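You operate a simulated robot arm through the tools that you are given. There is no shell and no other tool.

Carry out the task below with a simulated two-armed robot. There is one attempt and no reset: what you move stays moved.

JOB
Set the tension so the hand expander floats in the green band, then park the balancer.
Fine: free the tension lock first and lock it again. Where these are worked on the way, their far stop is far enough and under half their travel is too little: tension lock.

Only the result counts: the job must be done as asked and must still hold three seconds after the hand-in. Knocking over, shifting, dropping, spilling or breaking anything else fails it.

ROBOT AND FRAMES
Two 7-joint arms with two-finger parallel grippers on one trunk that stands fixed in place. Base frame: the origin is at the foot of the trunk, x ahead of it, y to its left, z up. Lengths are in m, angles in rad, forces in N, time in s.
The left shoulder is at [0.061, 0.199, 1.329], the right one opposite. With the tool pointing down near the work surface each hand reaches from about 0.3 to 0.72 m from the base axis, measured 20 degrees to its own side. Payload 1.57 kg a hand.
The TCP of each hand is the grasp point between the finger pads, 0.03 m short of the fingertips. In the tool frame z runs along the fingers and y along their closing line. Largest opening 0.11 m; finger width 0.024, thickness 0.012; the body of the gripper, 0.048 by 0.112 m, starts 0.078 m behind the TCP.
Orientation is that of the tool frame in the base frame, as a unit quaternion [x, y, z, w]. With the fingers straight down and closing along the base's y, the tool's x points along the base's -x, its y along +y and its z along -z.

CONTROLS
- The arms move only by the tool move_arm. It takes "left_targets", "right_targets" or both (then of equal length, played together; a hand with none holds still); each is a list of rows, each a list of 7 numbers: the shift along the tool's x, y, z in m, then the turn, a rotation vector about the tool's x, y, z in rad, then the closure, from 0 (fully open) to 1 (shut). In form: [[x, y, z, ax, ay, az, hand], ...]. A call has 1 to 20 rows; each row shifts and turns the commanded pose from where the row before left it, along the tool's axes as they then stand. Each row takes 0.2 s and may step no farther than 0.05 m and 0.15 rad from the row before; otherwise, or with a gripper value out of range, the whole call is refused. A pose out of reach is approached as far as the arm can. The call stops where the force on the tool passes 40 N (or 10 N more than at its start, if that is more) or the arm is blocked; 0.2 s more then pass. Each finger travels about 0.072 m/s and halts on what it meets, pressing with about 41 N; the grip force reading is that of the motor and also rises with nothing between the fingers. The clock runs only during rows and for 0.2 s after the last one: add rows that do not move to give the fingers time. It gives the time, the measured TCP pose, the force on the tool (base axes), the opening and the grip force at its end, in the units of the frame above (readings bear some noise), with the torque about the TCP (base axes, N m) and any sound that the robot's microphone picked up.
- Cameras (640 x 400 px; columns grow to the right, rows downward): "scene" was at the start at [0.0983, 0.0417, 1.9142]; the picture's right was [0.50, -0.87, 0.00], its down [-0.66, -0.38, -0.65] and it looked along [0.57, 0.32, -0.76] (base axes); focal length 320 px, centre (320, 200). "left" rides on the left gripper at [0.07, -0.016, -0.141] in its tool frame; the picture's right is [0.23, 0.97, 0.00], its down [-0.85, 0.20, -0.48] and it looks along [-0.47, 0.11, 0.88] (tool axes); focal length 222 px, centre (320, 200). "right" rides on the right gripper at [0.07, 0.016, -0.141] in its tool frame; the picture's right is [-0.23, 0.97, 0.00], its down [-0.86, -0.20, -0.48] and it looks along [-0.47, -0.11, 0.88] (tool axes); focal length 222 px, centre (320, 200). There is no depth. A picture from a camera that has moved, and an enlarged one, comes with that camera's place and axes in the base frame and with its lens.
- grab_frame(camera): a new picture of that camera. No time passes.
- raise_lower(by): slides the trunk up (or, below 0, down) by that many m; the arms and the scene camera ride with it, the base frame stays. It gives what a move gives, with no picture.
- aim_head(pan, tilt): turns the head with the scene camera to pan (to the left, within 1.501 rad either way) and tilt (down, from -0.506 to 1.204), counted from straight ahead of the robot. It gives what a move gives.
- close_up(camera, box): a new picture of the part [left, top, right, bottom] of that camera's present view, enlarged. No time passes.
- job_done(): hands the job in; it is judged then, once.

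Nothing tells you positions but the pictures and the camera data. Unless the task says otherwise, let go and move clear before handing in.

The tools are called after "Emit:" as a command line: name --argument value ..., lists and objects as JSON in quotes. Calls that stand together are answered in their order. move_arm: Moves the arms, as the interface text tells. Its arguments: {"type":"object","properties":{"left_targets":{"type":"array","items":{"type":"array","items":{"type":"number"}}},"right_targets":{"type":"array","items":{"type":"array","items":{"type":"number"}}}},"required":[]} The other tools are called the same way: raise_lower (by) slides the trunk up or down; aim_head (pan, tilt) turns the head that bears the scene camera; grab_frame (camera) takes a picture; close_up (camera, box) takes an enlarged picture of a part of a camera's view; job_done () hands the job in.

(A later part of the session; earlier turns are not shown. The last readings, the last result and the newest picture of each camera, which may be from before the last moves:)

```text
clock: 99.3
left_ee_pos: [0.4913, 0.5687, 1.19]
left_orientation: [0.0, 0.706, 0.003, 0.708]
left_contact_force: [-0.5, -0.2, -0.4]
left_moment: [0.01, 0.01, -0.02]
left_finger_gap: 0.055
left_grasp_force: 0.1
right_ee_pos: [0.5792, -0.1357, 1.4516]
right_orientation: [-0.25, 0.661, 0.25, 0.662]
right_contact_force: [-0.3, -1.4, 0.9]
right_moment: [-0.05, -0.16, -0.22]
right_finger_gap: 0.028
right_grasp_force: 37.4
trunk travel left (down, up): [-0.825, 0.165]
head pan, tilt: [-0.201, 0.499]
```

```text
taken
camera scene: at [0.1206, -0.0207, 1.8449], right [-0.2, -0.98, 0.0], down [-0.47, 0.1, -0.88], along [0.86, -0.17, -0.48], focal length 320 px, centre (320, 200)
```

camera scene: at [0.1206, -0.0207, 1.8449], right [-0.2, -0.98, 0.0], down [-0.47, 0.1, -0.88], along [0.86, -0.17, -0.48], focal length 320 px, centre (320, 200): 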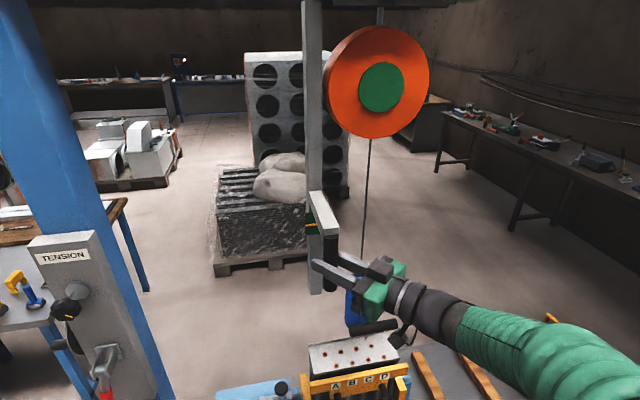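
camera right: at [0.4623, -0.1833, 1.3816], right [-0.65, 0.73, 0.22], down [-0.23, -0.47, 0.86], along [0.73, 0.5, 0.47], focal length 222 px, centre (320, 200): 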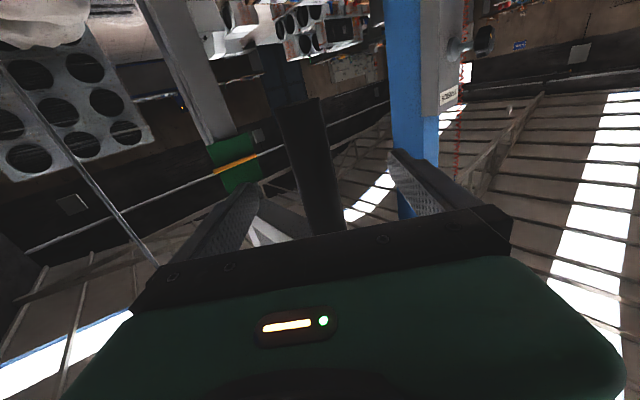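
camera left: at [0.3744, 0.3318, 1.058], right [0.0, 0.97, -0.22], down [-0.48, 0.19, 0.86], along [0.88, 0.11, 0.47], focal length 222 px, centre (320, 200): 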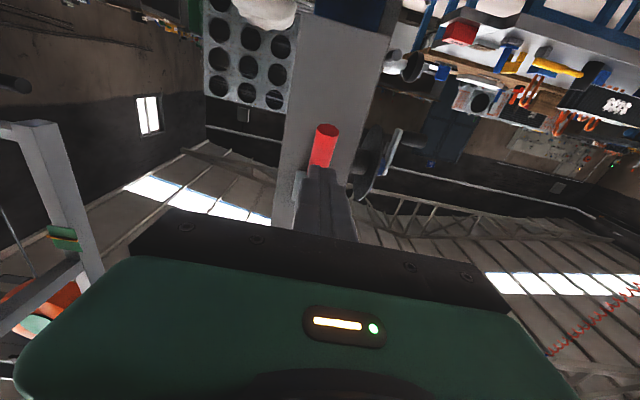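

The trolley rolls easily with almost no force, and reel and expander move along together. Continuing toward the stop.

Emit:
move_arm --right_targets '[[0, -0.0112, -0.01, 0, 0, 0, 1], [0, -0.0112, -0.01, 0, 0, 0, 1], [0, -0.0112, -0.01, 0, 0, 0, 1], [0, -0.0112, -0.01, 0, 0, 0, 1], [0, -0.0112, -0.01, 0, 0, 0, 1], [0, -0.0112, -0.01, 0, 0, 0, 1], [0, -0.0112, -0.01, 0, 0, 0, 1], [0, 0, 0, 0, 0, 0, 1], [0, 0, 0, 0, 0, 0, 1]]'

Emit:
grab_frame --camera "scene"

Emit:
aim_head --pan -0.4 --tilt 0.0

Emit:
grab_frame --camera "scene"

```text
clock: 100.8
left_ee_pos: [0.4923, 0.5764, 1.1854]
left_orientation: [-0.003, 0.706, 0.0, 0.708]
left_contact_force: [0.4, -0.7, 0.9]
left_moment: [0.03, 0.08, 0.06]
left_finger_gap: 0.0551
left_grasp_force: 0.1
right_ee_pos: [0.5759, -0.2036, 1.451]
right_orientation: [-0.267, 0.657, 0.266, 0.653]
right_contact_force: [-0.7, 48.0, 1.4]
right_moment: [-0.13, -0.09, 0.03]
right_finger_gap: 0.028
right_grasp_force: 38.5
trunk travel left (down, up): [-0.825, 0.165]
head pan, tilt: [-0.201, 0.499]
stopped in row 7 (right hand): the force on the tool passed its limit at 48 N (the readings are from after the stop); the commanded pose is now the measured one
```

```text
taken
camera scene: at [0.1267, 0.0163, 1.8448], right [-0.2, -0.98, 0.02], down [-0.47, 0.08, -0.88], along [0.86, -0.18, -0.48], focal length 320 px, centre (320, 200)
```

scene: 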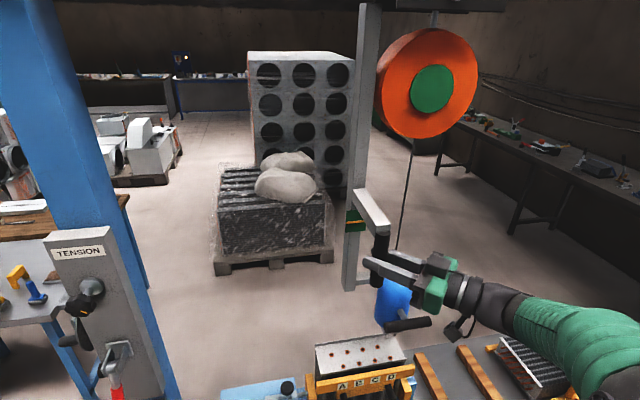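

```text
clock: 101.7
left_ee_pos: [0.4897, 0.5765, 1.1871]
left_orientation: [-0.003, 0.706, 0.001, 0.709]
left_contact_force: [-0.4, -1.2, -0.1]
left_moment: [0.01, 0.0, -0.01]
left_finger_gap: 0.0551
left_grasp_force: 0.1
right_ee_pos: [0.5722, -0.2085, 1.4515]
right_orientation: [-0.265, 0.658, 0.263, 0.654]
right_contact_force: [-8.6, 47.9, -8.5]
right_moment: [0.35, -0.03, 0.15]
right_finger_gap: 0.0277
right_grasp_force: 38.5
trunk travel left (down, up): [-0.825, 0.165]
head pan, tilt: [-0.4, 0.0]
```

```text
taken
camera scene: at [0.113, 0.0021, 1.8913], right [-0.39, -0.92, 0.02], down [0.0, -0.02, -1.0], along [0.92, -0.39, 0.01], focal length 320 px, centre (320, 200)
```

scene: 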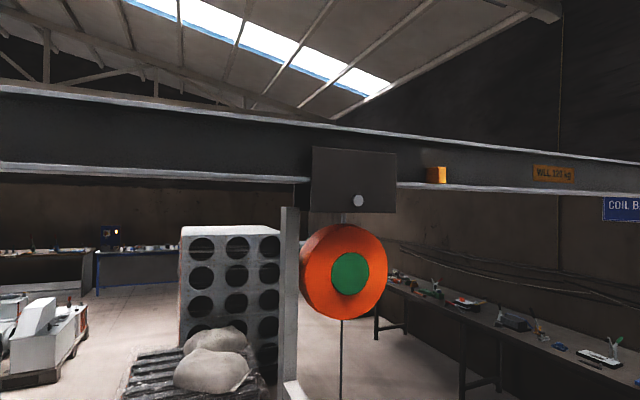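

The trolley stopped after about 0.11 m with 48 N, though a gap to the orange block seems to remain. I'll look closely at what is holding it before doing anything more.

Emit:
close_up --camera "scene" --box '[260, 120, 480, 340]'

Emit:
aim_head --pan -0.35 --tilt 0.75

Emit:
grab_frame --camera "scene"

Emit:
close_up --camera "scene" --box '[260, 120, 480, 320]'

Emit:
grab_frame --camera "right"

```text
1.82 times, centred on (370, 230) of scene
camera zoom: at [0.113, 0.0021, 1.8913], right [-0.39, -0.92, 0.02], down [0.0, -0.02, -1.0], along [0.92, -0.39, 0.01], focal length 582 px, centre (229, 146)
```

zoom: 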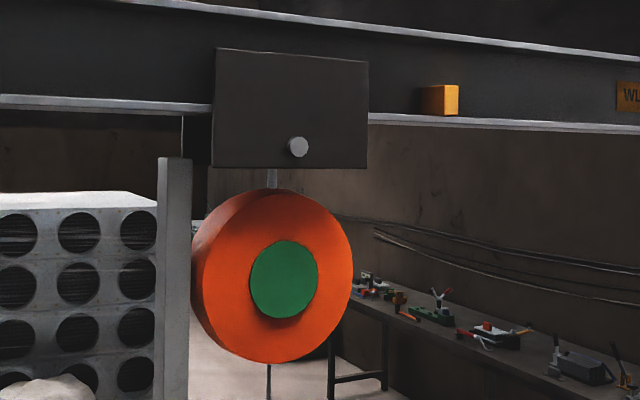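

```text
clock: 102.8
left_ee_pos: [0.4894, 0.5758, 1.1879]
left_orientation: [-0.003, 0.706, 0.001, 0.709]
left_contact_force: [1.3, -0.1, 0.1]
left_moment: [0.02, 0.0, 0.0]
left_finger_gap: 0.055
left_grasp_force: 0.0
right_ee_pos: [0.5729, -0.2064, 1.4518]
right_orientation: [-0.265, 0.658, 0.262, 0.654]
right_contact_force: [-10.4, 47.3, -11.4]
right_moment: [0.38, -0.13, 0.22]
right_finger_gap: 0.0275
right_grasp_force: 38.5
trunk travel left (down, up): [-0.825, 0.165]
head pan, tilt: [-0.351, 0.75]
```

```text
taken
camera scene: at [0.1078, 0.007, 1.8233], right [-0.34, -0.94, 0.02], down [-0.64, 0.22, -0.74], along [0.69, -0.26, -0.68], focal length 320 px, centre (320, 200)
```

scene: 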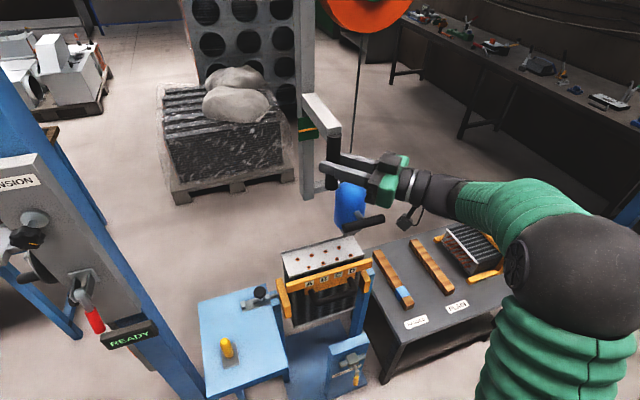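

```text
2.00 times, centred on (370, 220) of scene
camera zoom: at [0.1078, 0.007, 1.8233], right [-0.34, -0.94, 0.02], down [-0.64, 0.22, -0.74], along [0.69, -0.26, -0.68], focal length 640 px, centre (220, 160)
```

zoom: 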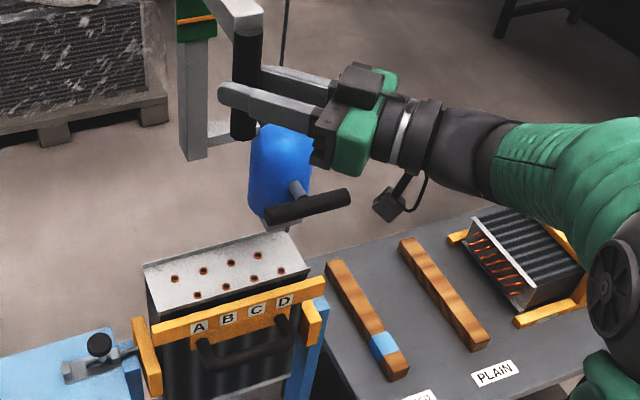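

```text
taken
camera right: at [0.4585, -0.2946, 1.3833], right [-0.67, 0.7, 0.23], down [-0.2, -0.47, 0.86], along [0.71, 0.53, 0.46], focal length 222 px, centre (320, 200)
```

right: 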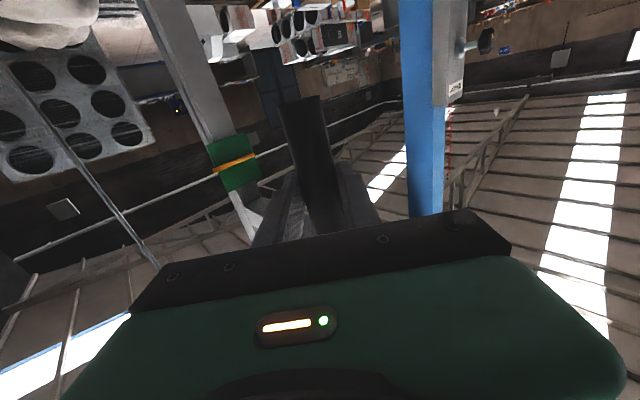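

Emit:
close_up --camera "scene" --box '[320, 170, 400, 250]'

Emit:
close_up --camera "scene" --box '[60, 250, 180, 360]'

Emit:
close_up --camera "right" --box '[180, 60, 400, 260]'

```text
5.00 times, centred on (360, 210) of scene
camera zoom: at [0.1078, 0.007, 1.8233], right [-0.34, -0.94, 0.02], down [-0.64, 0.22, -0.74], along [0.69, -0.26, -0.68], focal length 1599 px, centre (120, 150)
```

zoom: 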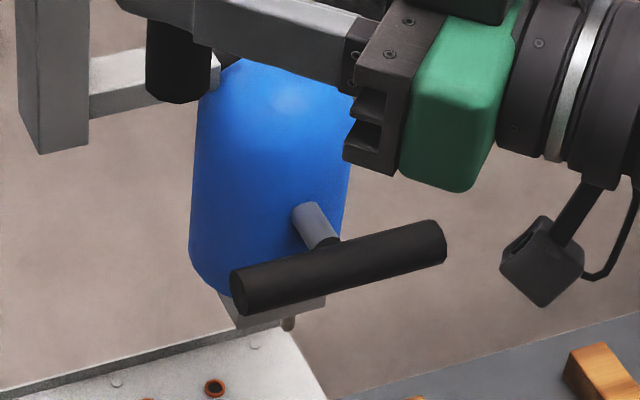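

```text
3.64 times, centred on (120, 305) of scene
camera zoom: at [0.1078, 0.007, 1.8233], right [-0.34, -0.94, 0.02], down [-0.64, 0.22, -0.74], along [0.69, -0.26, -0.68], focal length 1163 px, centre (1047, -182)
```

zoom: 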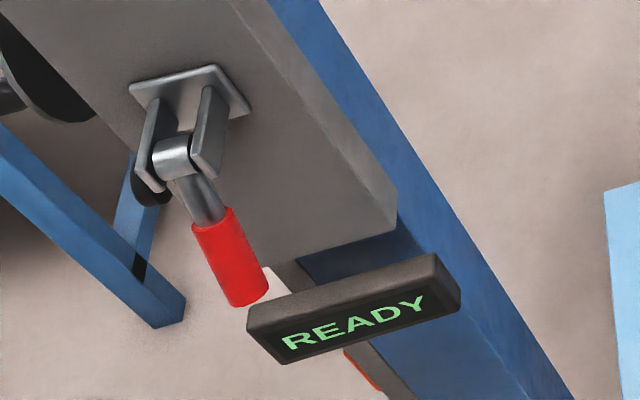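

```text
2.00 times, centred on (290, 160) of right
camera zoom: at [0.4585, -0.2946, 1.3833], right [-0.67, 0.7, 0.23], down [-0.2, -0.47, 0.86], along [0.71, 0.53, 0.46], focal length 444 px, centre (380, 280)
```

zoom: 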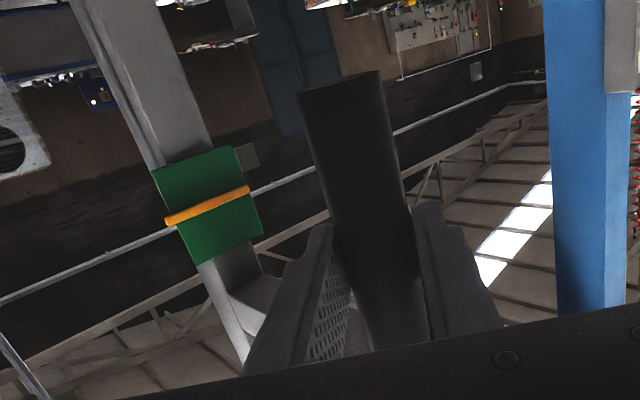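

The pointer is still in the green. I'll relax the pull slightly and see where the trolley rests.

Emit:
move_arm --right_targets '[[0, 0.006, 0.0053, 0, 0, 0, 1], [0, 0.006, 0.0053, 0, 0, 0, 1], [0, 0, 0, 0, 0, 0, 1]]'

Emit:
move_arm --right_targets '[[0, 0.004, 0.0035, 0, 0, 0, 1], [0, 0, 0, 0, 0, 0, 1], [0, 0, 0, 0, 0, 0, 1]]'

Emit:
aim_head --pan -0.4 --tilt 0.0

Emit:
close_up --camera "scene" --box '[260, 120, 480, 340]'

```text
clock: 103.6
left_ee_pos: [0.4888, 0.5691, 1.1905]
left_orientation: [-0.001, 0.706, 0.003, 0.709]
left_contact_force: [0.4, -0.2, -0.8]
left_moment: [0.02, -0.03, -0.04]
left_finger_gap: 0.0551
left_grasp_force: 0.0
right_ee_pos: [0.5718, -0.2094, 1.4515]
right_orientation: [-0.258, 0.659, 0.257, 0.658]
right_contact_force: [-8.1, 17.4, 2.8]
right_moment: [-0.28, 0.21, 0.32]
right_finger_gap: 0.0277
right_grasp_force: 38.6
trunk travel left (down, up): [-0.825, 0.165]
head pan, tilt: [-0.351, 0.75]
```

```text
clock: 104.4
left_ee_pos: [0.4884, 0.5654, 1.193]
left_orientation: [0.001, 0.705, 0.003, 0.709]
left_contact_force: [0.2, -0.1, -0.5]
left_moment: [0.02, -0.04, -0.02]
left_finger_gap: 0.0546
left_grasp_force: 0.1
right_ee_pos: [0.5722, -0.207, 1.4519]
right_orientation: [-0.256, 0.659, 0.256, 0.659]
right_contact_force: [-5.1, 0.8, 12.4]
right_moment: [-0.34, 0.17, -0.26]
right_finger_gap: 0.0278
right_grasp_force: 37.9
trunk travel left (down, up): [-0.825, 0.165]
head pan, tilt: [-0.351, 0.75]
```

```text
clock: 105.5
left_ee_pos: [0.489, 0.5656, 1.1936]
left_orientation: [0.0, 0.705, 0.005, 0.71]
left_contact_force: [-0.4, -0.6, 0.4]
left_moment: [0.02, 0.0, 0.0]
left_finger_gap: 0.055
left_grasp_force: 0.0
right_ee_pos: [0.5715, -0.2066, 1.4504]
right_orientation: [-0.257, 0.658, 0.258, 0.659]
right_contact_force: [-0.5, -3.7, 21.4]
right_moment: [-0.14, -0.08, -0.22]
right_finger_gap: 0.0279
right_grasp_force: 38.4
trunk travel left (down, up): [-0.825, 0.165]
head pan, tilt: [-0.4, 0.0]
```

```text
1.82 times, centred on (370, 230) of scene
camera zoom: at [0.1097, -0.0332, 1.8915], right [-0.39, -0.92, 0.0], down [0.0, 0.0, -1.0], along [0.92, -0.39, 0.0], focal length 582 px, centre (229, 146)
```

zoom: 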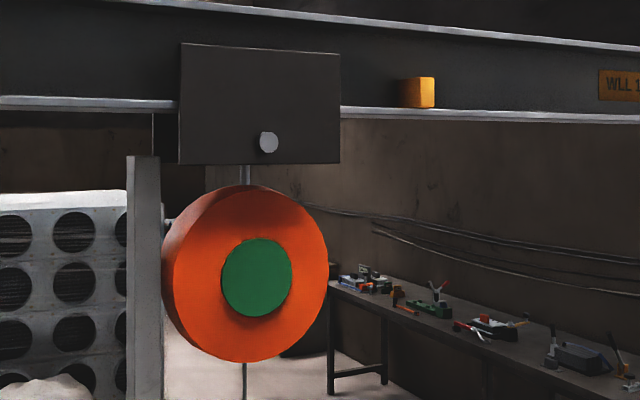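

It is a firm stop, about 0.11 m short of the orange block by my estimate. I'll let go, back away and take a higher look at the beam and trolley.

Emit:
move_arm --right_targets '[[0, 0, 0, 0, 0, 0, 0.6], [0, 0, 0, 0, 0, 0, 0.2], [0, 0, 0, 0, 0, 0, 0], [0, 0, 0, 0, 0, 0, 0], [0, 0, -0.03, 0, 0, 0, 0], [0, 0, -0.04, 0, 0, 0, 0], [0, 0, -0.04, 0, 0, 0, 0], [0, 0, 0, 0, 0, 0, 0]]'

Emit:
grab_frame --camera "scene"

Emit:
aim_head --pan -0.3 --tilt 0.5

Emit:
grab_frame --camera "scene"

```text
clock: 107.3
left_ee_pos: [0.4928, 0.5655, 1.192]
left_orientation: [0.001, 0.706, 0.004, 0.708]
left_contact_force: [0.1, 0.2, -0.1]
left_moment: [-0.01, -0.01, 0.0]
left_finger_gap: 0.055
left_grasp_force: 0.0
right_ee_pos: [0.4926, -0.2804, 1.4493]
right_orientation: [-0.256, 0.66, 0.259, 0.658]
right_contact_force: [0.9, 0.6, 0.1]
right_moment: [0.04, -0.01, -0.03]
right_finger_gap: 0.11
right_grasp_force: 0.0
trunk travel left (down, up): [-0.825, 0.165]
head pan, tilt: [-0.4, 0.0]
```

```text
taken
camera scene: at [0.1159, -0.0333, 1.891], right [-0.39, -0.92, 0.0], down [0.0, 0.0, -1.0], along [0.92, -0.39, 0.0], focal length 320 px, centre (320, 200)
```

scene: 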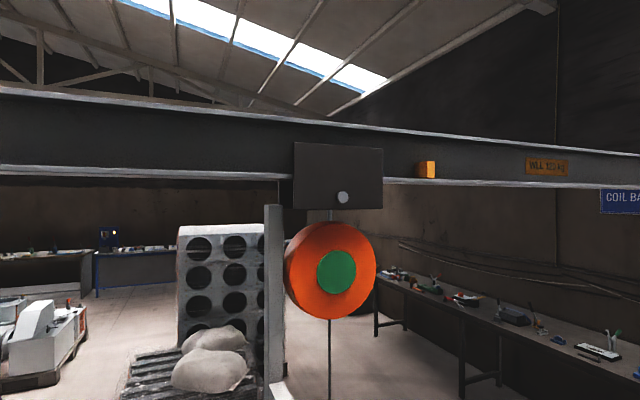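

```text
clock: 108.3
left_ee_pos: [0.4912, 0.5649, 1.1921]
left_orientation: [0.001, 0.706, 0.004, 0.709]
left_contact_force: [-0.2, -0.2, -0.1]
left_moment: [0.03, -0.02, 0.0]
left_finger_gap: 0.0548
left_grasp_force: 0.0
right_ee_pos: [0.4931, -0.2785, 1.4502]
right_orientation: [-0.255, 0.66, 0.259, 0.657]
right_contact_force: [0.3, 0.3, -0.2]
right_moment: [-0.03, 0.01, -0.01]
right_finger_gap: 0.1099
right_grasp_force: 0.1
trunk travel left (down, up): [-0.825, 0.165]
head pan, tilt: [-0.3, 0.499]
```

```text
taken
camera scene: at [0.1188, -0.0247, 1.845], right [-0.3, -0.96, 0.0], down [-0.46, 0.14, -0.88], along [0.84, -0.26, -0.48], focal length 320 px, centre (320, 200)
```

scene: 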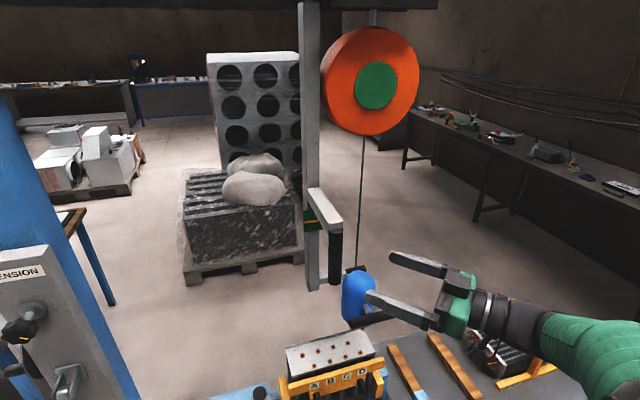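

Emit:
move_arm --right_targets '[[0.03, 0, -0.02, 0, 0, 0, 0], [0.04, 0, -0.01, 0, 0, 0, 0], [0.04, 0, 0, 0, 0, 0, 0], [0.04, 0, 0, 0, 0, 0, 0]]'

Emit:
raise_lower --by 0.16

Emit:
aim_head --pan -0.45 --tilt 0.1

Emit:
grab_frame --camera "scene"

Emit:
close_up --camera "scene" --box '[240, 100, 480, 260]'

Emit:
aim_head --pan 0.2 --tilt 0.1

Emit:
grab_frame --camera "scene"

```text
clock: 109.3
left_ee_pos: [0.4908, 0.5642, 1.1921]
left_orientation: [0.001, 0.706, 0.004, 0.708]
left_contact_force: [-0.4, 0.6, 0.8]
left_moment: [0.01, -0.04, -0.02]
left_finger_gap: 0.0551
left_grasp_force: 0.1
right_ee_pos: [0.4704, -0.3004, 1.2997]
right_orientation: [-0.257, 0.659, 0.26, 0.657]
right_contact_force: [-0.5, -0.2, -0.6]
right_moment: [0.02, 0.03, 0.01]
right_finger_gap: 0.1104
right_grasp_force: 0.0
trunk travel left (down, up): [-0.825, 0.165]
head pan, tilt: [-0.3, 0.499]
```

```text
clock: 111.1
left_ee_pos: [0.4909, 0.566, 1.3514]
left_orientation: [0.0, 0.706, 0.004, 0.708]
left_contact_force: [0.3, -0.3, -0.2]
left_moment: [0.02, -0.01, -0.01]
left_finger_gap: 0.0551
left_grasp_force: 0.1
right_ee_pos: [0.47, -0.2985, 1.4612]
right_orientation: [-0.256, 0.659, 0.259, 0.658]
right_contact_force: [-0.4, 0.1, 0.0]
right_moment: [0.02, -0.04, 0.02]
right_finger_gap: 0.1101
right_grasp_force: 0.1
trunk travel left (down, up): [-0.985, 0.005]
head pan, tilt: [-0.3, 0.499]
```

```text
clock: 112.0
left_ee_pos: [0.49, 0.5661, 1.3522]
left_orientation: [0.0, 0.706, 0.004, 0.708]
left_contact_force: [0.2, 0.5, 0.2]
left_moment: [0.01, 0.0, 0.0]
left_finger_gap: 0.055
left_grasp_force: 0.1
right_ee_pos: [0.4699, -0.2996, 1.4606]
right_orientation: [-0.257, 0.659, 0.259, 0.658]
right_contact_force: [0.0, -0.4, 0.2]
right_moment: [-0.02, 0.01, 0.01]
right_finger_gap: 0.1101
right_grasp_force: 0.0
trunk travel left (down, up): [-0.985, 0.005]
head pan, tilt: [-0.45, 0.099]
```

```text
taken
camera scene: at [0.1156, -0.0384, 2.0419], right [-0.43, -0.9, 0.0], down [-0.09, 0.04, -0.99], along [0.9, -0.43, -0.1], focal length 320 px, centre (320, 200)
```

scene: 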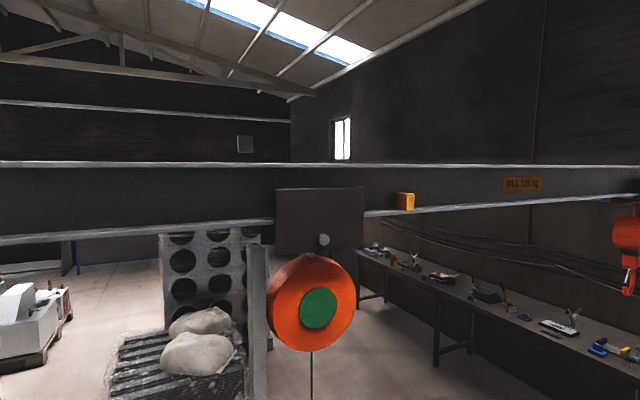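

```text
2.50 times, centred on (360, 180) of scene
camera zoom: at [0.1156, -0.0384, 2.0419], right [-0.43, -0.9, 0.0], down [-0.09, 0.04, -0.99], along [0.9, -0.43, -0.1], focal length 800 px, centre (220, 250)
```

zoom: 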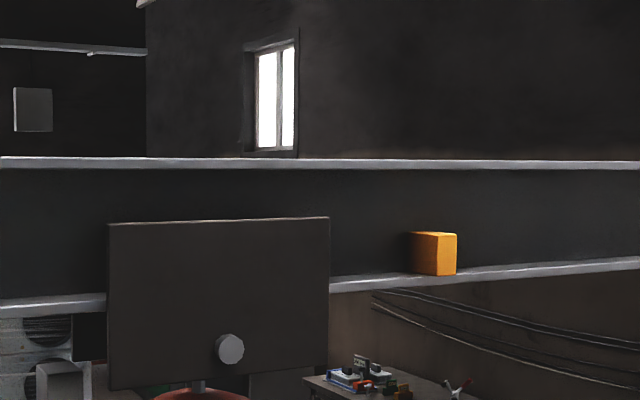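

```text
clock: 113.0
left_ee_pos: [0.4912, 0.5655, 1.3521]
left_orientation: [0.0, 0.706, 0.004, 0.709]
left_contact_force: [-0.7, -0.3, -0.2]
left_moment: [0.01, -0.02, 0.0]
left_finger_gap: 0.0548
left_grasp_force: 0.0
right_ee_pos: [0.4684, -0.2994, 1.4613]
right_orientation: [-0.256, 0.659, 0.26, 0.657]
right_contact_force: [-0.4, 0.0, 1.3]
right_moment: [0.01, 0.0, 0.01]
right_finger_gap: 0.1101
right_grasp_force: 0.1
trunk travel left (down, up): [-0.985, 0.005]
head pan, tilt: [0.201, 0.099]
```

```text
taken
camera scene: at [0.1227, 0.02, 2.0419], right [0.2, -0.98, 0.0], down [-0.1, -0.02, -0.99], along [0.97, 0.2, -0.1], focal length 320 px, centre (320, 200)
```

scene: 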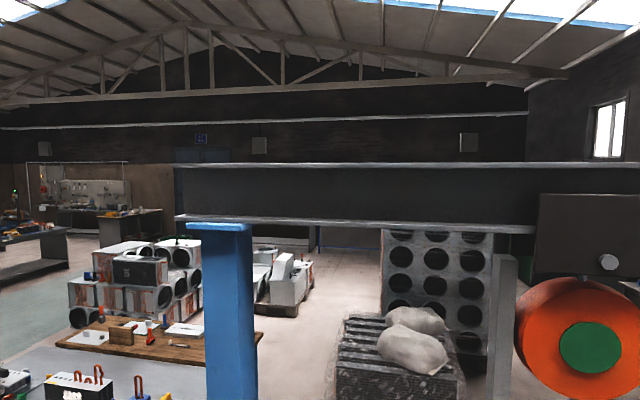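

The trolley itself shows nothing between it and the block. I'll look again at the expander and drop bar from here for anything it might be touching.

Emit:
aim_head --pan -0.45 --tilt 0.65

Emit:
grab_frame --camera "scene"

Emit:
close_up --camera "scene" --box '[180, 120, 380, 300]'

Emit:
grab_frame --camera "right"

```text
clock: 114.0
left_ee_pos: [0.4912, 0.5652, 1.3516]
left_orientation: [0.002, 0.706, 0.003, 0.708]
left_contact_force: [-0.4, -0.4, -0.3]
left_moment: [-0.01, 0.04, -0.02]
left_finger_gap: 0.0549
left_grasp_force: 0.0
right_ee_pos: [0.4687, -0.2987, 1.4601]
right_orientation: [-0.256, 0.659, 0.259, 0.658]
right_contact_force: [0.3, 0.0, -0.1]
right_moment: [0.01, 0.0, 0.02]
right_finger_gap: 0.11
right_grasp_force: 0.1
trunk travel left (down, up): [-0.985, 0.005]
head pan, tilt: [-0.45, 0.649]
```

```text
taken
camera scene: at [0.1106, -0.0362, 1.9916], right [-0.43, -0.9, 0.0], down [-0.55, 0.26, -0.8], along [0.72, -0.35, -0.61], focal length 320 px, centre (320, 200)
```

scene: 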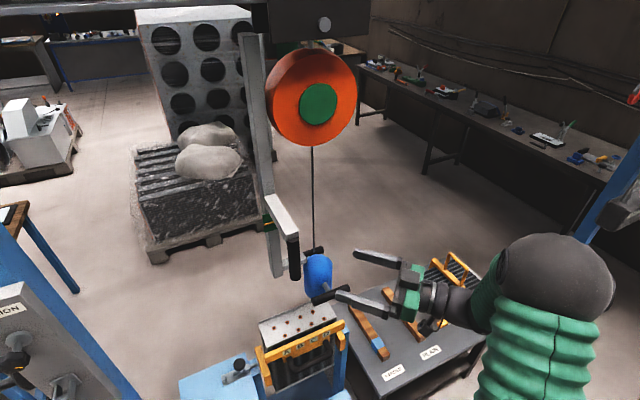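

```text
2.22 times, centred on (280, 210) of scene
camera zoom: at [0.1106, -0.0362, 1.9916], right [-0.43, -0.9, 0.0], down [-0.55, 0.26, -0.8], along [0.72, -0.35, -0.61], focal length 711 px, centre (409, 178)
```

zoom: 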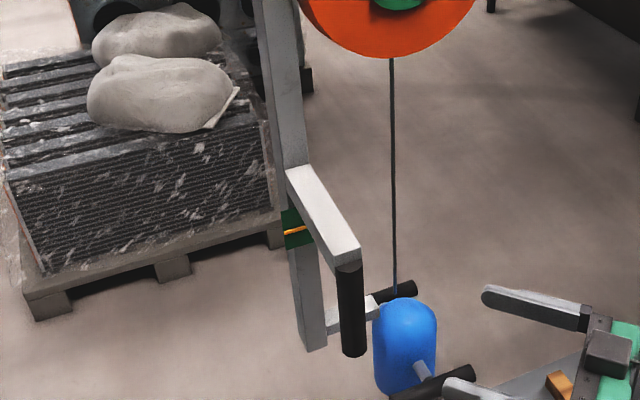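

```text
taken
camera right: at [0.354, -0.384, 1.3917], right [-0.66, 0.71, 0.23], down [-0.21, -0.47, 0.85], along [0.72, 0.51, 0.46], focal length 222 px, centre (320, 200)
```

right: 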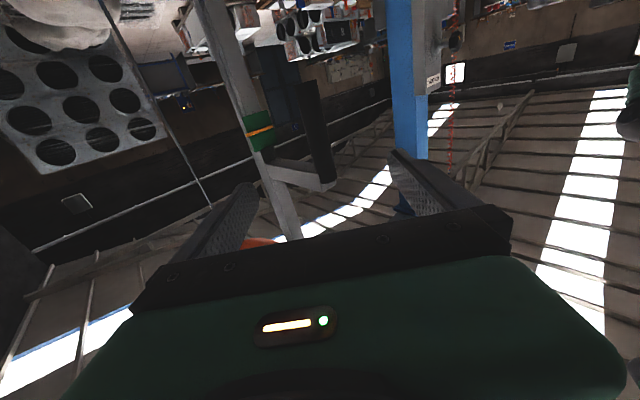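

Nothing visible touches anything. To learn which end this is, I'll regrip and check whether the trolley can also travel left past its starting point — first returning the trunk and hand to where the grip worked.

Emit:
raise_lower --by -0.16

Emit:
move_arm --right_targets '[[-0.04, 0, 0, 0, 0, 0, 0], [-0.04, 0, 0, 0, 0, 0, 0], [-0.04, 0, 0.01, 0, 0, 0, 0], [-0.03, 0, 0.02, 0, 0, 0, 0], [0, 0, 0.03, 0, 0, 0, 0], [0, 0, 0, 0, 0, 0, 0]]'

Emit:
grab_frame --camera "right"

```text
clock: 115.9
left_ee_pos: [0.4911, 0.5658, 1.1915]
left_orientation: [0.0, 0.706, 0.004, 0.708]
left_contact_force: [-0.1, -1.2, 0.5]
left_moment: [-0.01, -0.01, 0.0]
left_finger_gap: 0.0549
left_grasp_force: 0.0
right_ee_pos: [0.4701, -0.2997, 1.2998]
right_orientation: [-0.256, 0.659, 0.259, 0.658]
right_contact_force: [-0.9, -0.3, 0.8]
right_moment: [-0.02, 0.0, 0.02]
right_finger_gap: 0.1102
right_grasp_force: 0.0
trunk travel left (down, up): [-0.825, 0.165]
head pan, tilt: [-0.45, 0.649]
```

```text
clock: 117.3
left_ee_pos: [0.4902, 0.5651, 1.1919]
left_orientation: [0.001, 0.706, 0.003, 0.708]
left_contact_force: [-0.1, -0.3, 0.5]
left_moment: [0.01, 0.0, 0.02]
left_finger_gap: 0.0548
left_grasp_force: 0.0
right_ee_pos: [0.5155, -0.2574, 1.4504]
right_orientation: [-0.256, 0.66, 0.259, 0.658]
right_contact_force: [0.5, 0.5, 0.5]
right_moment: [-0.01, 0.02, -0.04]
right_finger_gap: 0.1101
right_grasp_force: 0.1
trunk travel left (down, up): [-0.825, 0.165]
head pan, tilt: [-0.45, 0.649]
```

```text
taken
camera right: at [0.3994, -0.3419, 1.3817], right [-0.66, 0.71, 0.23], down [-0.21, -0.47, 0.85], along [0.72, 0.51, 0.46], focal length 222 px, centre (320, 200)
```

right: 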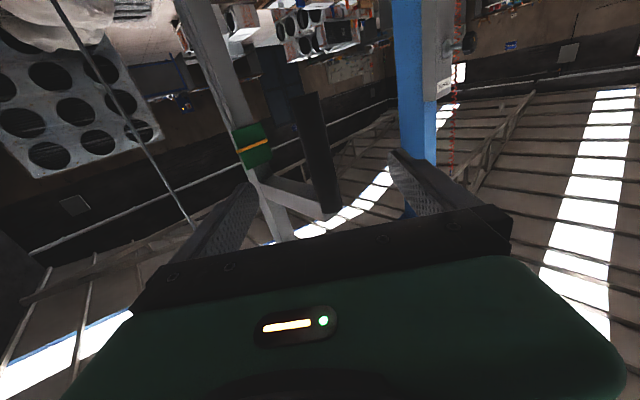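

Emit:
move_arm --right_targets '[[0, 0, 0.03, 0, 0, 0, 0], [0, 0, 0.03, 0, 0, 0, 0], [0, 0, 0.018, 0, 0, 0, 0], [0, 0, 0, 0, 0, 0, 0.5], [0, 0, 0, 0, 0, 0, 1], [0, 0, 0, 0, 0, 0, 1], [0, 0, 0, 0, 0, 0, 1], [0, 0, 0, 0, 0, 0, 1]]'

Emit:
move_arm --right_targets '[[0, -0.006, -0.0054, 0, 0, 0, 1], [0, -0.006, -0.0054, 0, 0, 0, 1], [0, -0.006, -0.0054, 0, 0, 0, 1]]'

Emit:
aim_head --pan -0.4 --tilt 0.0

Emit:
grab_frame --camera "scene"

```text
clock: 119.1
left_ee_pos: [0.4916, 0.5654, 1.1911]
left_orientation: [0.001, 0.706, 0.003, 0.708]
left_contact_force: [0.8, -0.2, -0.1]
left_moment: [0.01, -0.02, -0.01]
left_finger_gap: 0.0547
left_grasp_force: 0.1
right_ee_pos: [0.5728, -0.2056, 1.449]
right_orientation: [-0.255, 0.66, 0.258, 0.658]
right_contact_force: [2.5, -1.5, 0.7]
right_moment: [-0.48, -0.18, -0.15]
right_finger_gap: 0.0277
right_grasp_force: 38.2
trunk travel left (down, up): [-0.825, 0.165]
head pan, tilt: [-0.45, 0.649]
```

```text
clock: 119.9
left_ee_pos: [0.4923, 0.5674, 1.1887]
left_orientation: [0.0, 0.706, 0.001, 0.708]
left_contact_force: [-0.6, -0.7, 1.1]
left_moment: [0.0, 0.0, 0.03]
left_finger_gap: 0.0551
left_grasp_force: 0.0
right_ee_pos: [0.5711, -0.2085, 1.4499]
right_orientation: [-0.269, 0.656, 0.271, 0.652]
right_contact_force: [13.8, 44.5, 0.3]
right_moment: [-0.62, -0.43, 2.14]
right_finger_gap: 0.0274
right_grasp_force: 35.5
trunk travel left (down, up): [-0.825, 0.165]
head pan, tilt: [-0.45, 0.649]
stopped in row 3 (right hand): the force on the tool passed its limit at 43 N (the readings are from after the stop); the commanded pose is now the measured one
```

```text
clock: 120.9
left_ee_pos: [0.4885, 0.5693, 1.1898]
left_orientation: [-0.001, 0.706, 0.002, 0.708]
left_contact_force: [0.3, -0.5, 0.5]
left_moment: [0.01, -0.02, -0.06]
left_finger_gap: 0.0547
left_grasp_force: 0.0
right_ee_pos: [0.5684, -0.2113, 1.4496]
right_orientation: [-0.266, 0.657, 0.268, 0.652]
right_contact_force: [-1.7, 42.1, -5.7]
right_moment: [-0.2, -0.23, 0.3]
right_finger_gap: 0.0275
right_grasp_force: 38.4
trunk travel left (down, up): [-0.825, 0.165]
head pan, tilt: [-0.4, 0.0]
```

```text
taken
camera scene: at [0.1155, -0.0015, 1.8912], right [-0.39, -0.92, 0.02], down [0.0, -0.02, -1.0], along [0.92, -0.39, 0.0], focal length 320 px, centre (320, 200)
```

scene: 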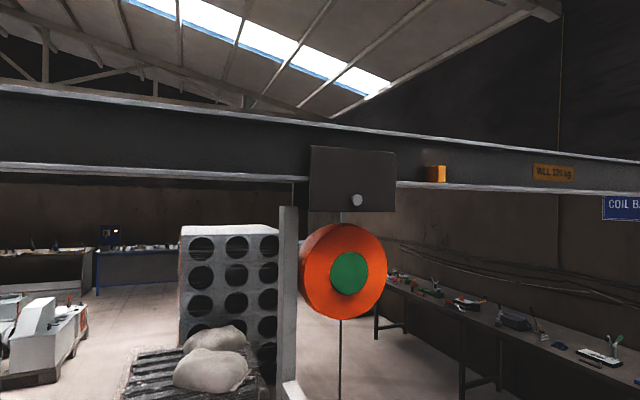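

Firm stop again at the same place. Now I'll tow the trolley left, back through its starting point, to see whether there is travel on that side.

Emit:
move_arm --right_targets '[[0, 0.011, 0.0102, 0, 0, 0, 1], [0, 0.011, 0.0102, 0, 0, 0, 1], [0, 0.011, 0.0102, 0, 0, 0, 1], [0, 0.011, 0.0102, 0, 0, 0, 1], [0, 0.011, 0.0102, 0, 0, 0, 1], [0, 0.011, 0.0102, 0, 0, 0, 1], [0, 0.011, 0.0102, 0, 0, 0, 1], [0, 0.011, 0.0102, 0, 0, 0, 1], [0, 0, 0, 0, 0, 0, 1]]'

```text
clock: 122.9
left_ee_pos: [0.4909, 0.564, 1.1916]
left_orientation: [0.001, 0.706, 0.004, 0.709]
left_contact_force: [0.9, 0.5, 0.2]
left_moment: [0.01, -0.04, -0.01]
left_finger_gap: 0.055
left_grasp_force: 0.1
right_ee_pos: [0.5667, -0.1037, 1.4481]
right_orientation: [-0.259, 0.659, 0.265, 0.655]
right_contact_force: [7.5, -4.0, 9.5]
right_moment: [-0.31, -0.76, -0.48]
right_finger_gap: 0.0278
right_grasp_force: 37.9
trunk travel left (down, up): [-0.825, 0.165]
head pan, tilt: [-0.4, 0.0]
```

Back at the starting point with little force. Going a little further left, gently.

Emit:
move_arm --right_targets '[[0, 0.005, 0.013, 0, 0, 0, 1], [0, 0.006, 0.012, 0, 0, 0, 1], [0, 0.009, 0.01, 0, 0, 0, 1], [0, 0, 0, 0, 0, 0, 1]]'

Emit:
aim_head --pan 0.0 --tilt 0.6

Emit:
grab_frame --camera "scene"

```text
clock: 123.9
left_ee_pos: [0.4821, 0.5644, 1.1947]
left_orientation: [0.001, 0.704, 0.003, 0.71]
left_contact_force: [-0.5, -0.9, 0.0]
left_moment: [0.0, 0.03, 0.03]
left_finger_gap: 0.055
left_grasp_force: 0.0
right_ee_pos: [0.5686, -0.0627, 1.4499]
right_orientation: [-0.264, 0.658, 0.266, 0.653]
right_contact_force: [-31.0, 5.7, -16.5]
right_moment: [-0.94, 0.38, 0.42]
right_finger_gap: 0.0278
right_grasp_force: 38.0
trunk travel left (down, up): [-0.825, 0.165]
head pan, tilt: [-0.4, 0.0]
```

```text
clock: 124.9
left_ee_pos: [0.4834, 0.5593, 1.1979]
left_orientation: [0.002, 0.703, 0.006, 0.711]
left_contact_force: [0.2, 0.4, 0.2]
left_moment: [-0.01, 0.0, 0.02]
left_finger_gap: 0.0549
left_grasp_force: 0.1
right_ee_pos: [0.568, -0.0698, 1.4494]
right_orientation: [-0.262, 0.657, 0.265, 0.655]
right_contact_force: [-31.1, -0.2, -21.6]
right_moment: [-0.82, -0.1, 0.41]
right_finger_gap: 0.0279
right_grasp_force: 38.4
trunk travel left (down, up): [-0.825, 0.165]
head pan, tilt: [0.0, 0.6]
```

```text
taken
camera scene: at [0.1085, 0.0027, 1.8365], right [0.0, -1.0, 0.0], down [-0.56, 0.0, -0.83], along [0.83, 0.0, -0.56], focal length 320 px, centre (320, 200)
```

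scene: 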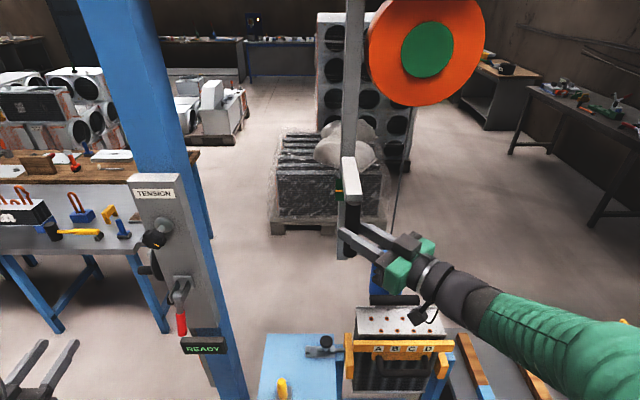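

The trolley also rolls left of its start. I'll relieve the forward pressure and keep going left gently to find that end too.

Emit:
move_arm --right_targets '[[0, 0.008, -0.009, 0, 0, 0, 1], [0, 0.0125, 0.0085, 0, 0, 0, 1], [0, 0.0115, 0.0095, 0, 0, 0, 1], [0, 0.0115, 0.0095, 0, 0, 0, 1], [0, 0, 0, 0, 0, 0, 1]]'

Emit:
grab_frame --camera "scene"

```text
clock: 126.1
left_ee_pos: [0.4935, 0.5639, 1.1911]
left_orientation: [-0.001, 0.707, 0.005, 0.707]
left_contact_force: [0.0, -0.2, 0.5]
left_moment: [0.0, 0.0, 0.03]
left_finger_gap: 0.0548
left_grasp_force: 0.2
right_ee_pos: [0.568, -0.0212, 1.4502]
right_orientation: [-0.261, 0.657, 0.266, 0.655]
right_contact_force: [19.8, 0.5, 10.4]
right_moment: [-0.6, -0.39, -0.34]
right_finger_gap: 0.0278
right_grasp_force: 38.1
trunk travel left (down, up): [-0.825, 0.165]
head pan, tilt: [0.0, 0.6]
```

```text
taken
camera scene: at [0.1323, 0.0075, 1.8352], right [0.0, -1.0, 0.0], down [-0.57, 0.0, -0.82], along [0.82, 0.0, -0.57], focal length 320 px, centre (320, 200)
```

scene: 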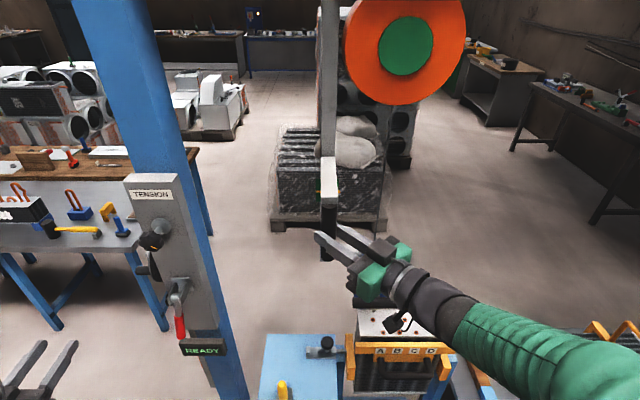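

Emit:
move_arm --right_targets '[[0, 0.0105, 0.012, 0, 0, 0, 1], [0, 0.0105, 0.011, 0, 0, 0, 1], [0, 0.011, 0.0102, 0, 0, 0, 1], [0, 0.011, 0.0102, 0, 0, 0, 1], [0, 0, 0, 0, 0, 0, 1]]'

Emit:
grab_frame --camera "scene"

```text
clock: 127.3
left_ee_pos: [0.4938, 0.5615, 1.1917]
left_orientation: [0.001, 0.707, 0.006, 0.707]
left_contact_force: [0.7, -0.1, 0.1]
left_moment: [0.0, -0.01, 0.04]
left_finger_gap: 0.0551
left_grasp_force: 0.0
right_ee_pos: [0.5685, 0.0395, 1.449]
right_orientation: [-0.261, 0.657, 0.266, 0.655]
right_contact_force: [26.7, 3.4, 19.6]
right_moment: [-0.41, -0.64, -0.07]
right_finger_gap: 0.0278
right_grasp_force: 38.3
trunk travel left (down, up): [-0.825, 0.165]
head pan, tilt: [0.0, 0.6]
```

```text
taken
camera scene: at [0.1307, 0.0071, 1.8352], right [0.0, -1.0, 0.0], down [-0.57, 0.0, -0.82], along [0.82, 0.0, -0.57], focal length 320 px, centre (320, 200)
```

scene: 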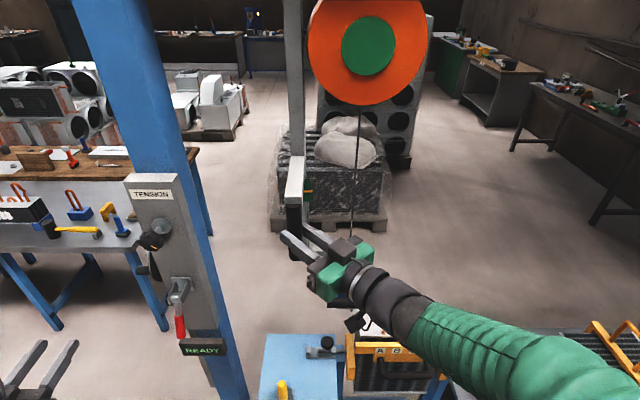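

The trolley moves freely to the left as well. I'll correct the hand's fore-aft offset and continue gently left to find where that side ends.

Emit:
move_arm --right_targets '[[-0.004, -0.005, 0.006, 0, 0, 0, 1], [-0.003, 0.008, 0.0135, 0, 0, 0, 1], [0, 0.0105, 0.011, 0, 0, 0, 1], [0, 0.0105, 0.011, 0, 0, 0, 1], [0, 0, 0, 0, 0, 0, 1]]'

Emit:
grab_frame --camera "scene"

Emit:
grab_frame --camera "right"

```text
clock: 128.5
left_ee_pos: [0.4857, 0.564, 1.1945]
left_orientation: [0.002, 0.704, 0.004, 0.71]
left_contact_force: [-0.3, 1.3, 0.4]
left_moment: [0.01, 0.02, 0.02]
left_finger_gap: 0.0548
left_grasp_force: 0.0
right_ee_pos: [0.5716, 0.0862, 1.4559]
right_orientation: [-0.264, 0.659, 0.266, 0.653]
right_contact_force: [-24.4, 2.7, -27.2]
right_moment: [-0.88, -0.2, 0.26]
right_finger_gap: 0.0277
right_grasp_force: 38.4
trunk travel left (down, up): [-0.825, 0.165]
head pan, tilt: [0.0, 0.6]
```

```text
taken
camera scene: at [0.1139, 0.0111, 1.8359], right [0.0, -1.0, 0.01], down [-0.56, 0.0, -0.83], along [0.83, 0.0, -0.56], focal length 320 px, centre (320, 200)
```

scene: 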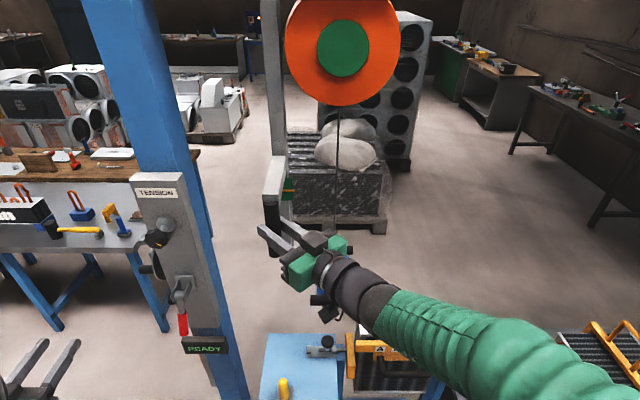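

```text
taken
camera right: at [0.4571, 0.0, 1.3875], right [-0.67, 0.7, 0.23], down [-0.2, -0.48, 0.86], along [0.71, 0.53, 0.46], focal length 222 px, centre (320, 200)
```

right: 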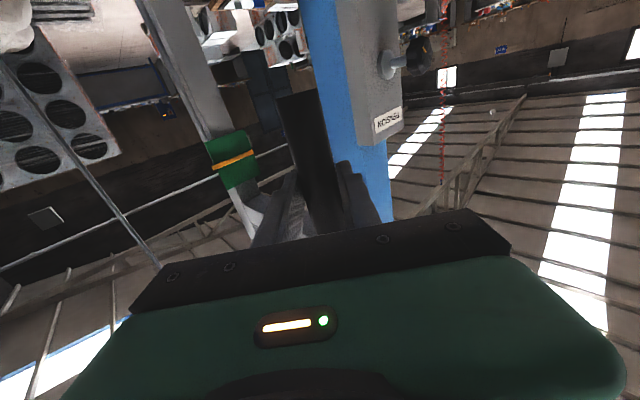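

Still free. I'll correct the fore-aft load and keep going left, watching the display and the clearance to the post.

Emit:
move_arm --right_targets '[[0.004, 0.006, -0.006, 0, 0, 0, 1], [0.003, 0.0125, 0.008, 0, 0, 0, 1], [0, 0.011, 0.0102, 0, 0, 0, 1], [0, 0.011, 0.0102, 0, 0, 0, 1], [0, 0, 0, 0, 0, 0, 1]]'

Emit:
grab_frame --camera "scene"

```text
clock: 129.7
left_ee_pos: [0.4925, 0.5632, 1.1916]
left_orientation: [0.002, 0.706, 0.004, 0.708]
left_contact_force: [-0.9, 0.0, 0.5]
left_moment: [-0.04, 0.03, 0.02]
left_finger_gap: 0.0551
left_grasp_force: 0.0
right_ee_pos: [0.5709, 0.1285, 1.4525]
right_orientation: [-0.26, 0.656, 0.267, 0.657]
right_contact_force: [23.3, 4.7, 25.1]
right_moment: [-0.48, -0.95, -0.2]
right_finger_gap: 0.0278
right_grasp_force: 37.8
trunk travel left (down, up): [-0.825, 0.165]
head pan, tilt: [0.0, 0.6]
```

```text
taken
camera scene: at [0.1279, 0.0079, 1.8356], right [0.0, -1.0, 0.0], down [-0.57, 0.0, -0.82], along [0.82, 0.0, -0.57], focal length 320 px, centre (320, 200)
```

scene: 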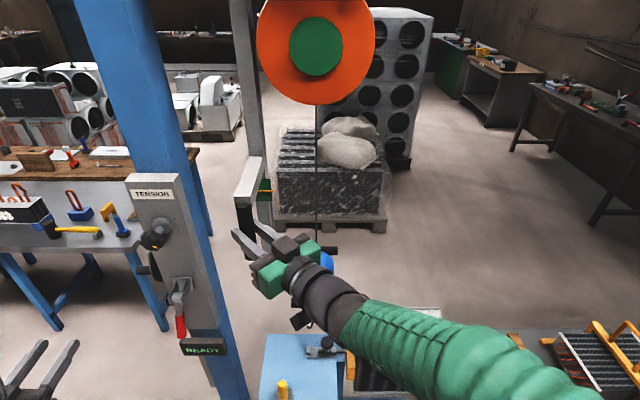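

Emit:
move_arm --right_targets '[[-0.002, 0.001, 0.008, 0, 0, 0, 1], [-0.001, 0.0095, 0.0115, 0, 0, 0, 1], [0, 0.0105, 0.0102, 0, 0, 0, 1], [0, 0.011, 0.0102, 0, 0, 0, 1], [0, 0, 0, 0, 0, 0, 1]]'

Emit:
grab_frame --camera "scene"

```text
clock: 130.9
left_ee_pos: [0.4879, 0.5531, 1.198]
left_orientation: [0.005, 0.705, 0.006, 0.709]
left_contact_force: [0.4, 1.5, 0.0]
left_moment: [-0.01, -0.02, 0.0]
left_finger_gap: 0.0548
left_grasp_force: 0.0
right_ee_pos: [0.5709, 0.1662, 1.4504]
right_orientation: [-0.258, 0.659, 0.266, 0.655]
right_contact_force: [-7.2, -26.3, -6.8]
right_moment: [-0.23, -0.97, -0.19]
right_finger_gap: 0.028
right_grasp_force: 38.2
trunk travel left (down, up): [-0.825, 0.165]
head pan, tilt: [0.0, 0.6]
```

```text
taken
camera scene: at [0.1166, -0.0124, 1.8357], right [0.0, -1.0, -0.01], down [-0.56, 0.01, -0.83], along [0.83, 0.0, -0.56], focal length 320 px, centre (320, 200)
```

scene: 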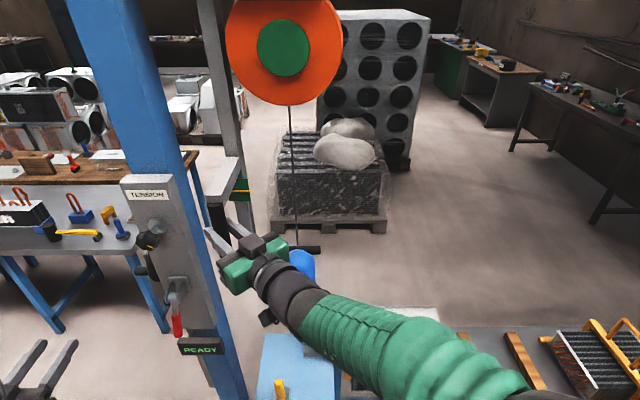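

The display still reads READY, and now at handle y≈0.166 I feel 26 N resistance. I'll push slightly more to confirm whether this is the left end, and look around.

Emit:
move_arm --right_targets '[[0, 0.006, 0.0054, 0, 0, 0, 1], [0, 0.004, 0.0036, 0, 0, 0, 1]]'

Emit:
grab_frame --camera "right"

Emit:
aim_head --pan 0.15 --tilt -0.1

Emit:
grab_frame --camera "scene"

```text
clock: 131.6
left_ee_pos: [0.4846, 0.5558, 1.1995]
left_orientation: [0.004, 0.704, 0.006, 0.71]
left_contact_force: [-0.2, 0.0, 0.0]
left_moment: [-0.02, 0.01, -0.01]
left_finger_gap: 0.055
left_grasp_force: 0.0
right_ee_pos: [0.5752, 0.1718, 1.4532]
right_orientation: [-0.252, 0.661, 0.257, 0.658]
right_contact_force: [0.0, -48.6, 0.3]
right_moment: [-0.83, -0.48, -0.41]
right_finger_gap: 0.028
right_grasp_force: 38.6
trunk travel left (down, up): [-0.825, 0.165]
head pan, tilt: [0.0, 0.6]
stopped in row 2 (right hand): the force on the tool passed its limit at 56 N (the readings are from after the stop); the commanded pose is now the measured one
```

```text
taken
camera right: at [0.4593, 0.0884, 1.3848], right [-0.65, 0.72, 0.24], down [-0.21, -0.47, 0.85], along [0.73, 0.51, 0.46], focal length 222 px, centre (320, 200)
```

right: 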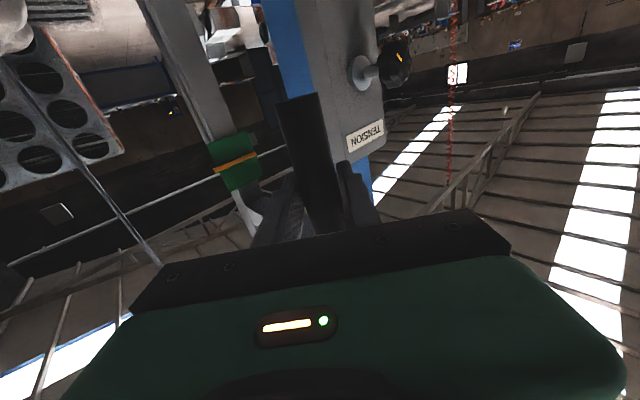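

```text
clock: 132.7
left_ee_pos: [0.4889, 0.5526, 1.1988]
left_orientation: [0.005, 0.705, 0.006, 0.709]
left_contact_force: [0.3, 0.1, 0.1]
left_moment: [0.02, -0.02, -0.01]
left_finger_gap: 0.0552
left_grasp_force: 0.0
right_ee_pos: [0.5788, 0.1733, 1.4537]
right_orientation: [-0.253, 0.66, 0.262, 0.657]
right_contact_force: [4.9, -42.9, 7.7]
right_moment: [-0.82, -0.3, -0.24]
right_finger_gap: 0.0278
right_grasp_force: 38.7
trunk travel left (down, up): [-0.825, 0.165]
head pan, tilt: [0.15, -0.099]
```

```text
taken
camera scene: at [0.1193, -0.0151, 1.8998], right [0.15, -0.99, -0.02], down [0.1, 0.03, -0.99], along [0.98, 0.15, 0.1], focal length 320 px, centre (320, 200)
```

scene: 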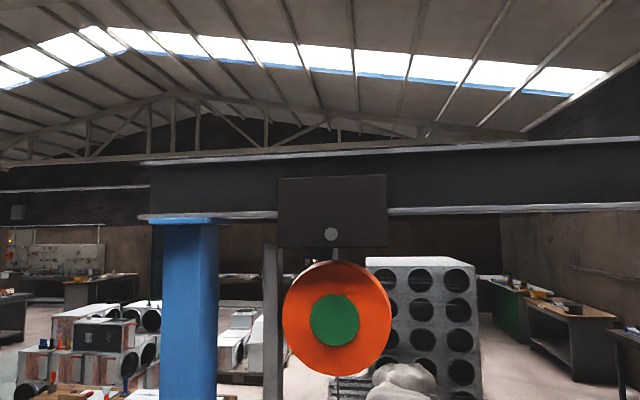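

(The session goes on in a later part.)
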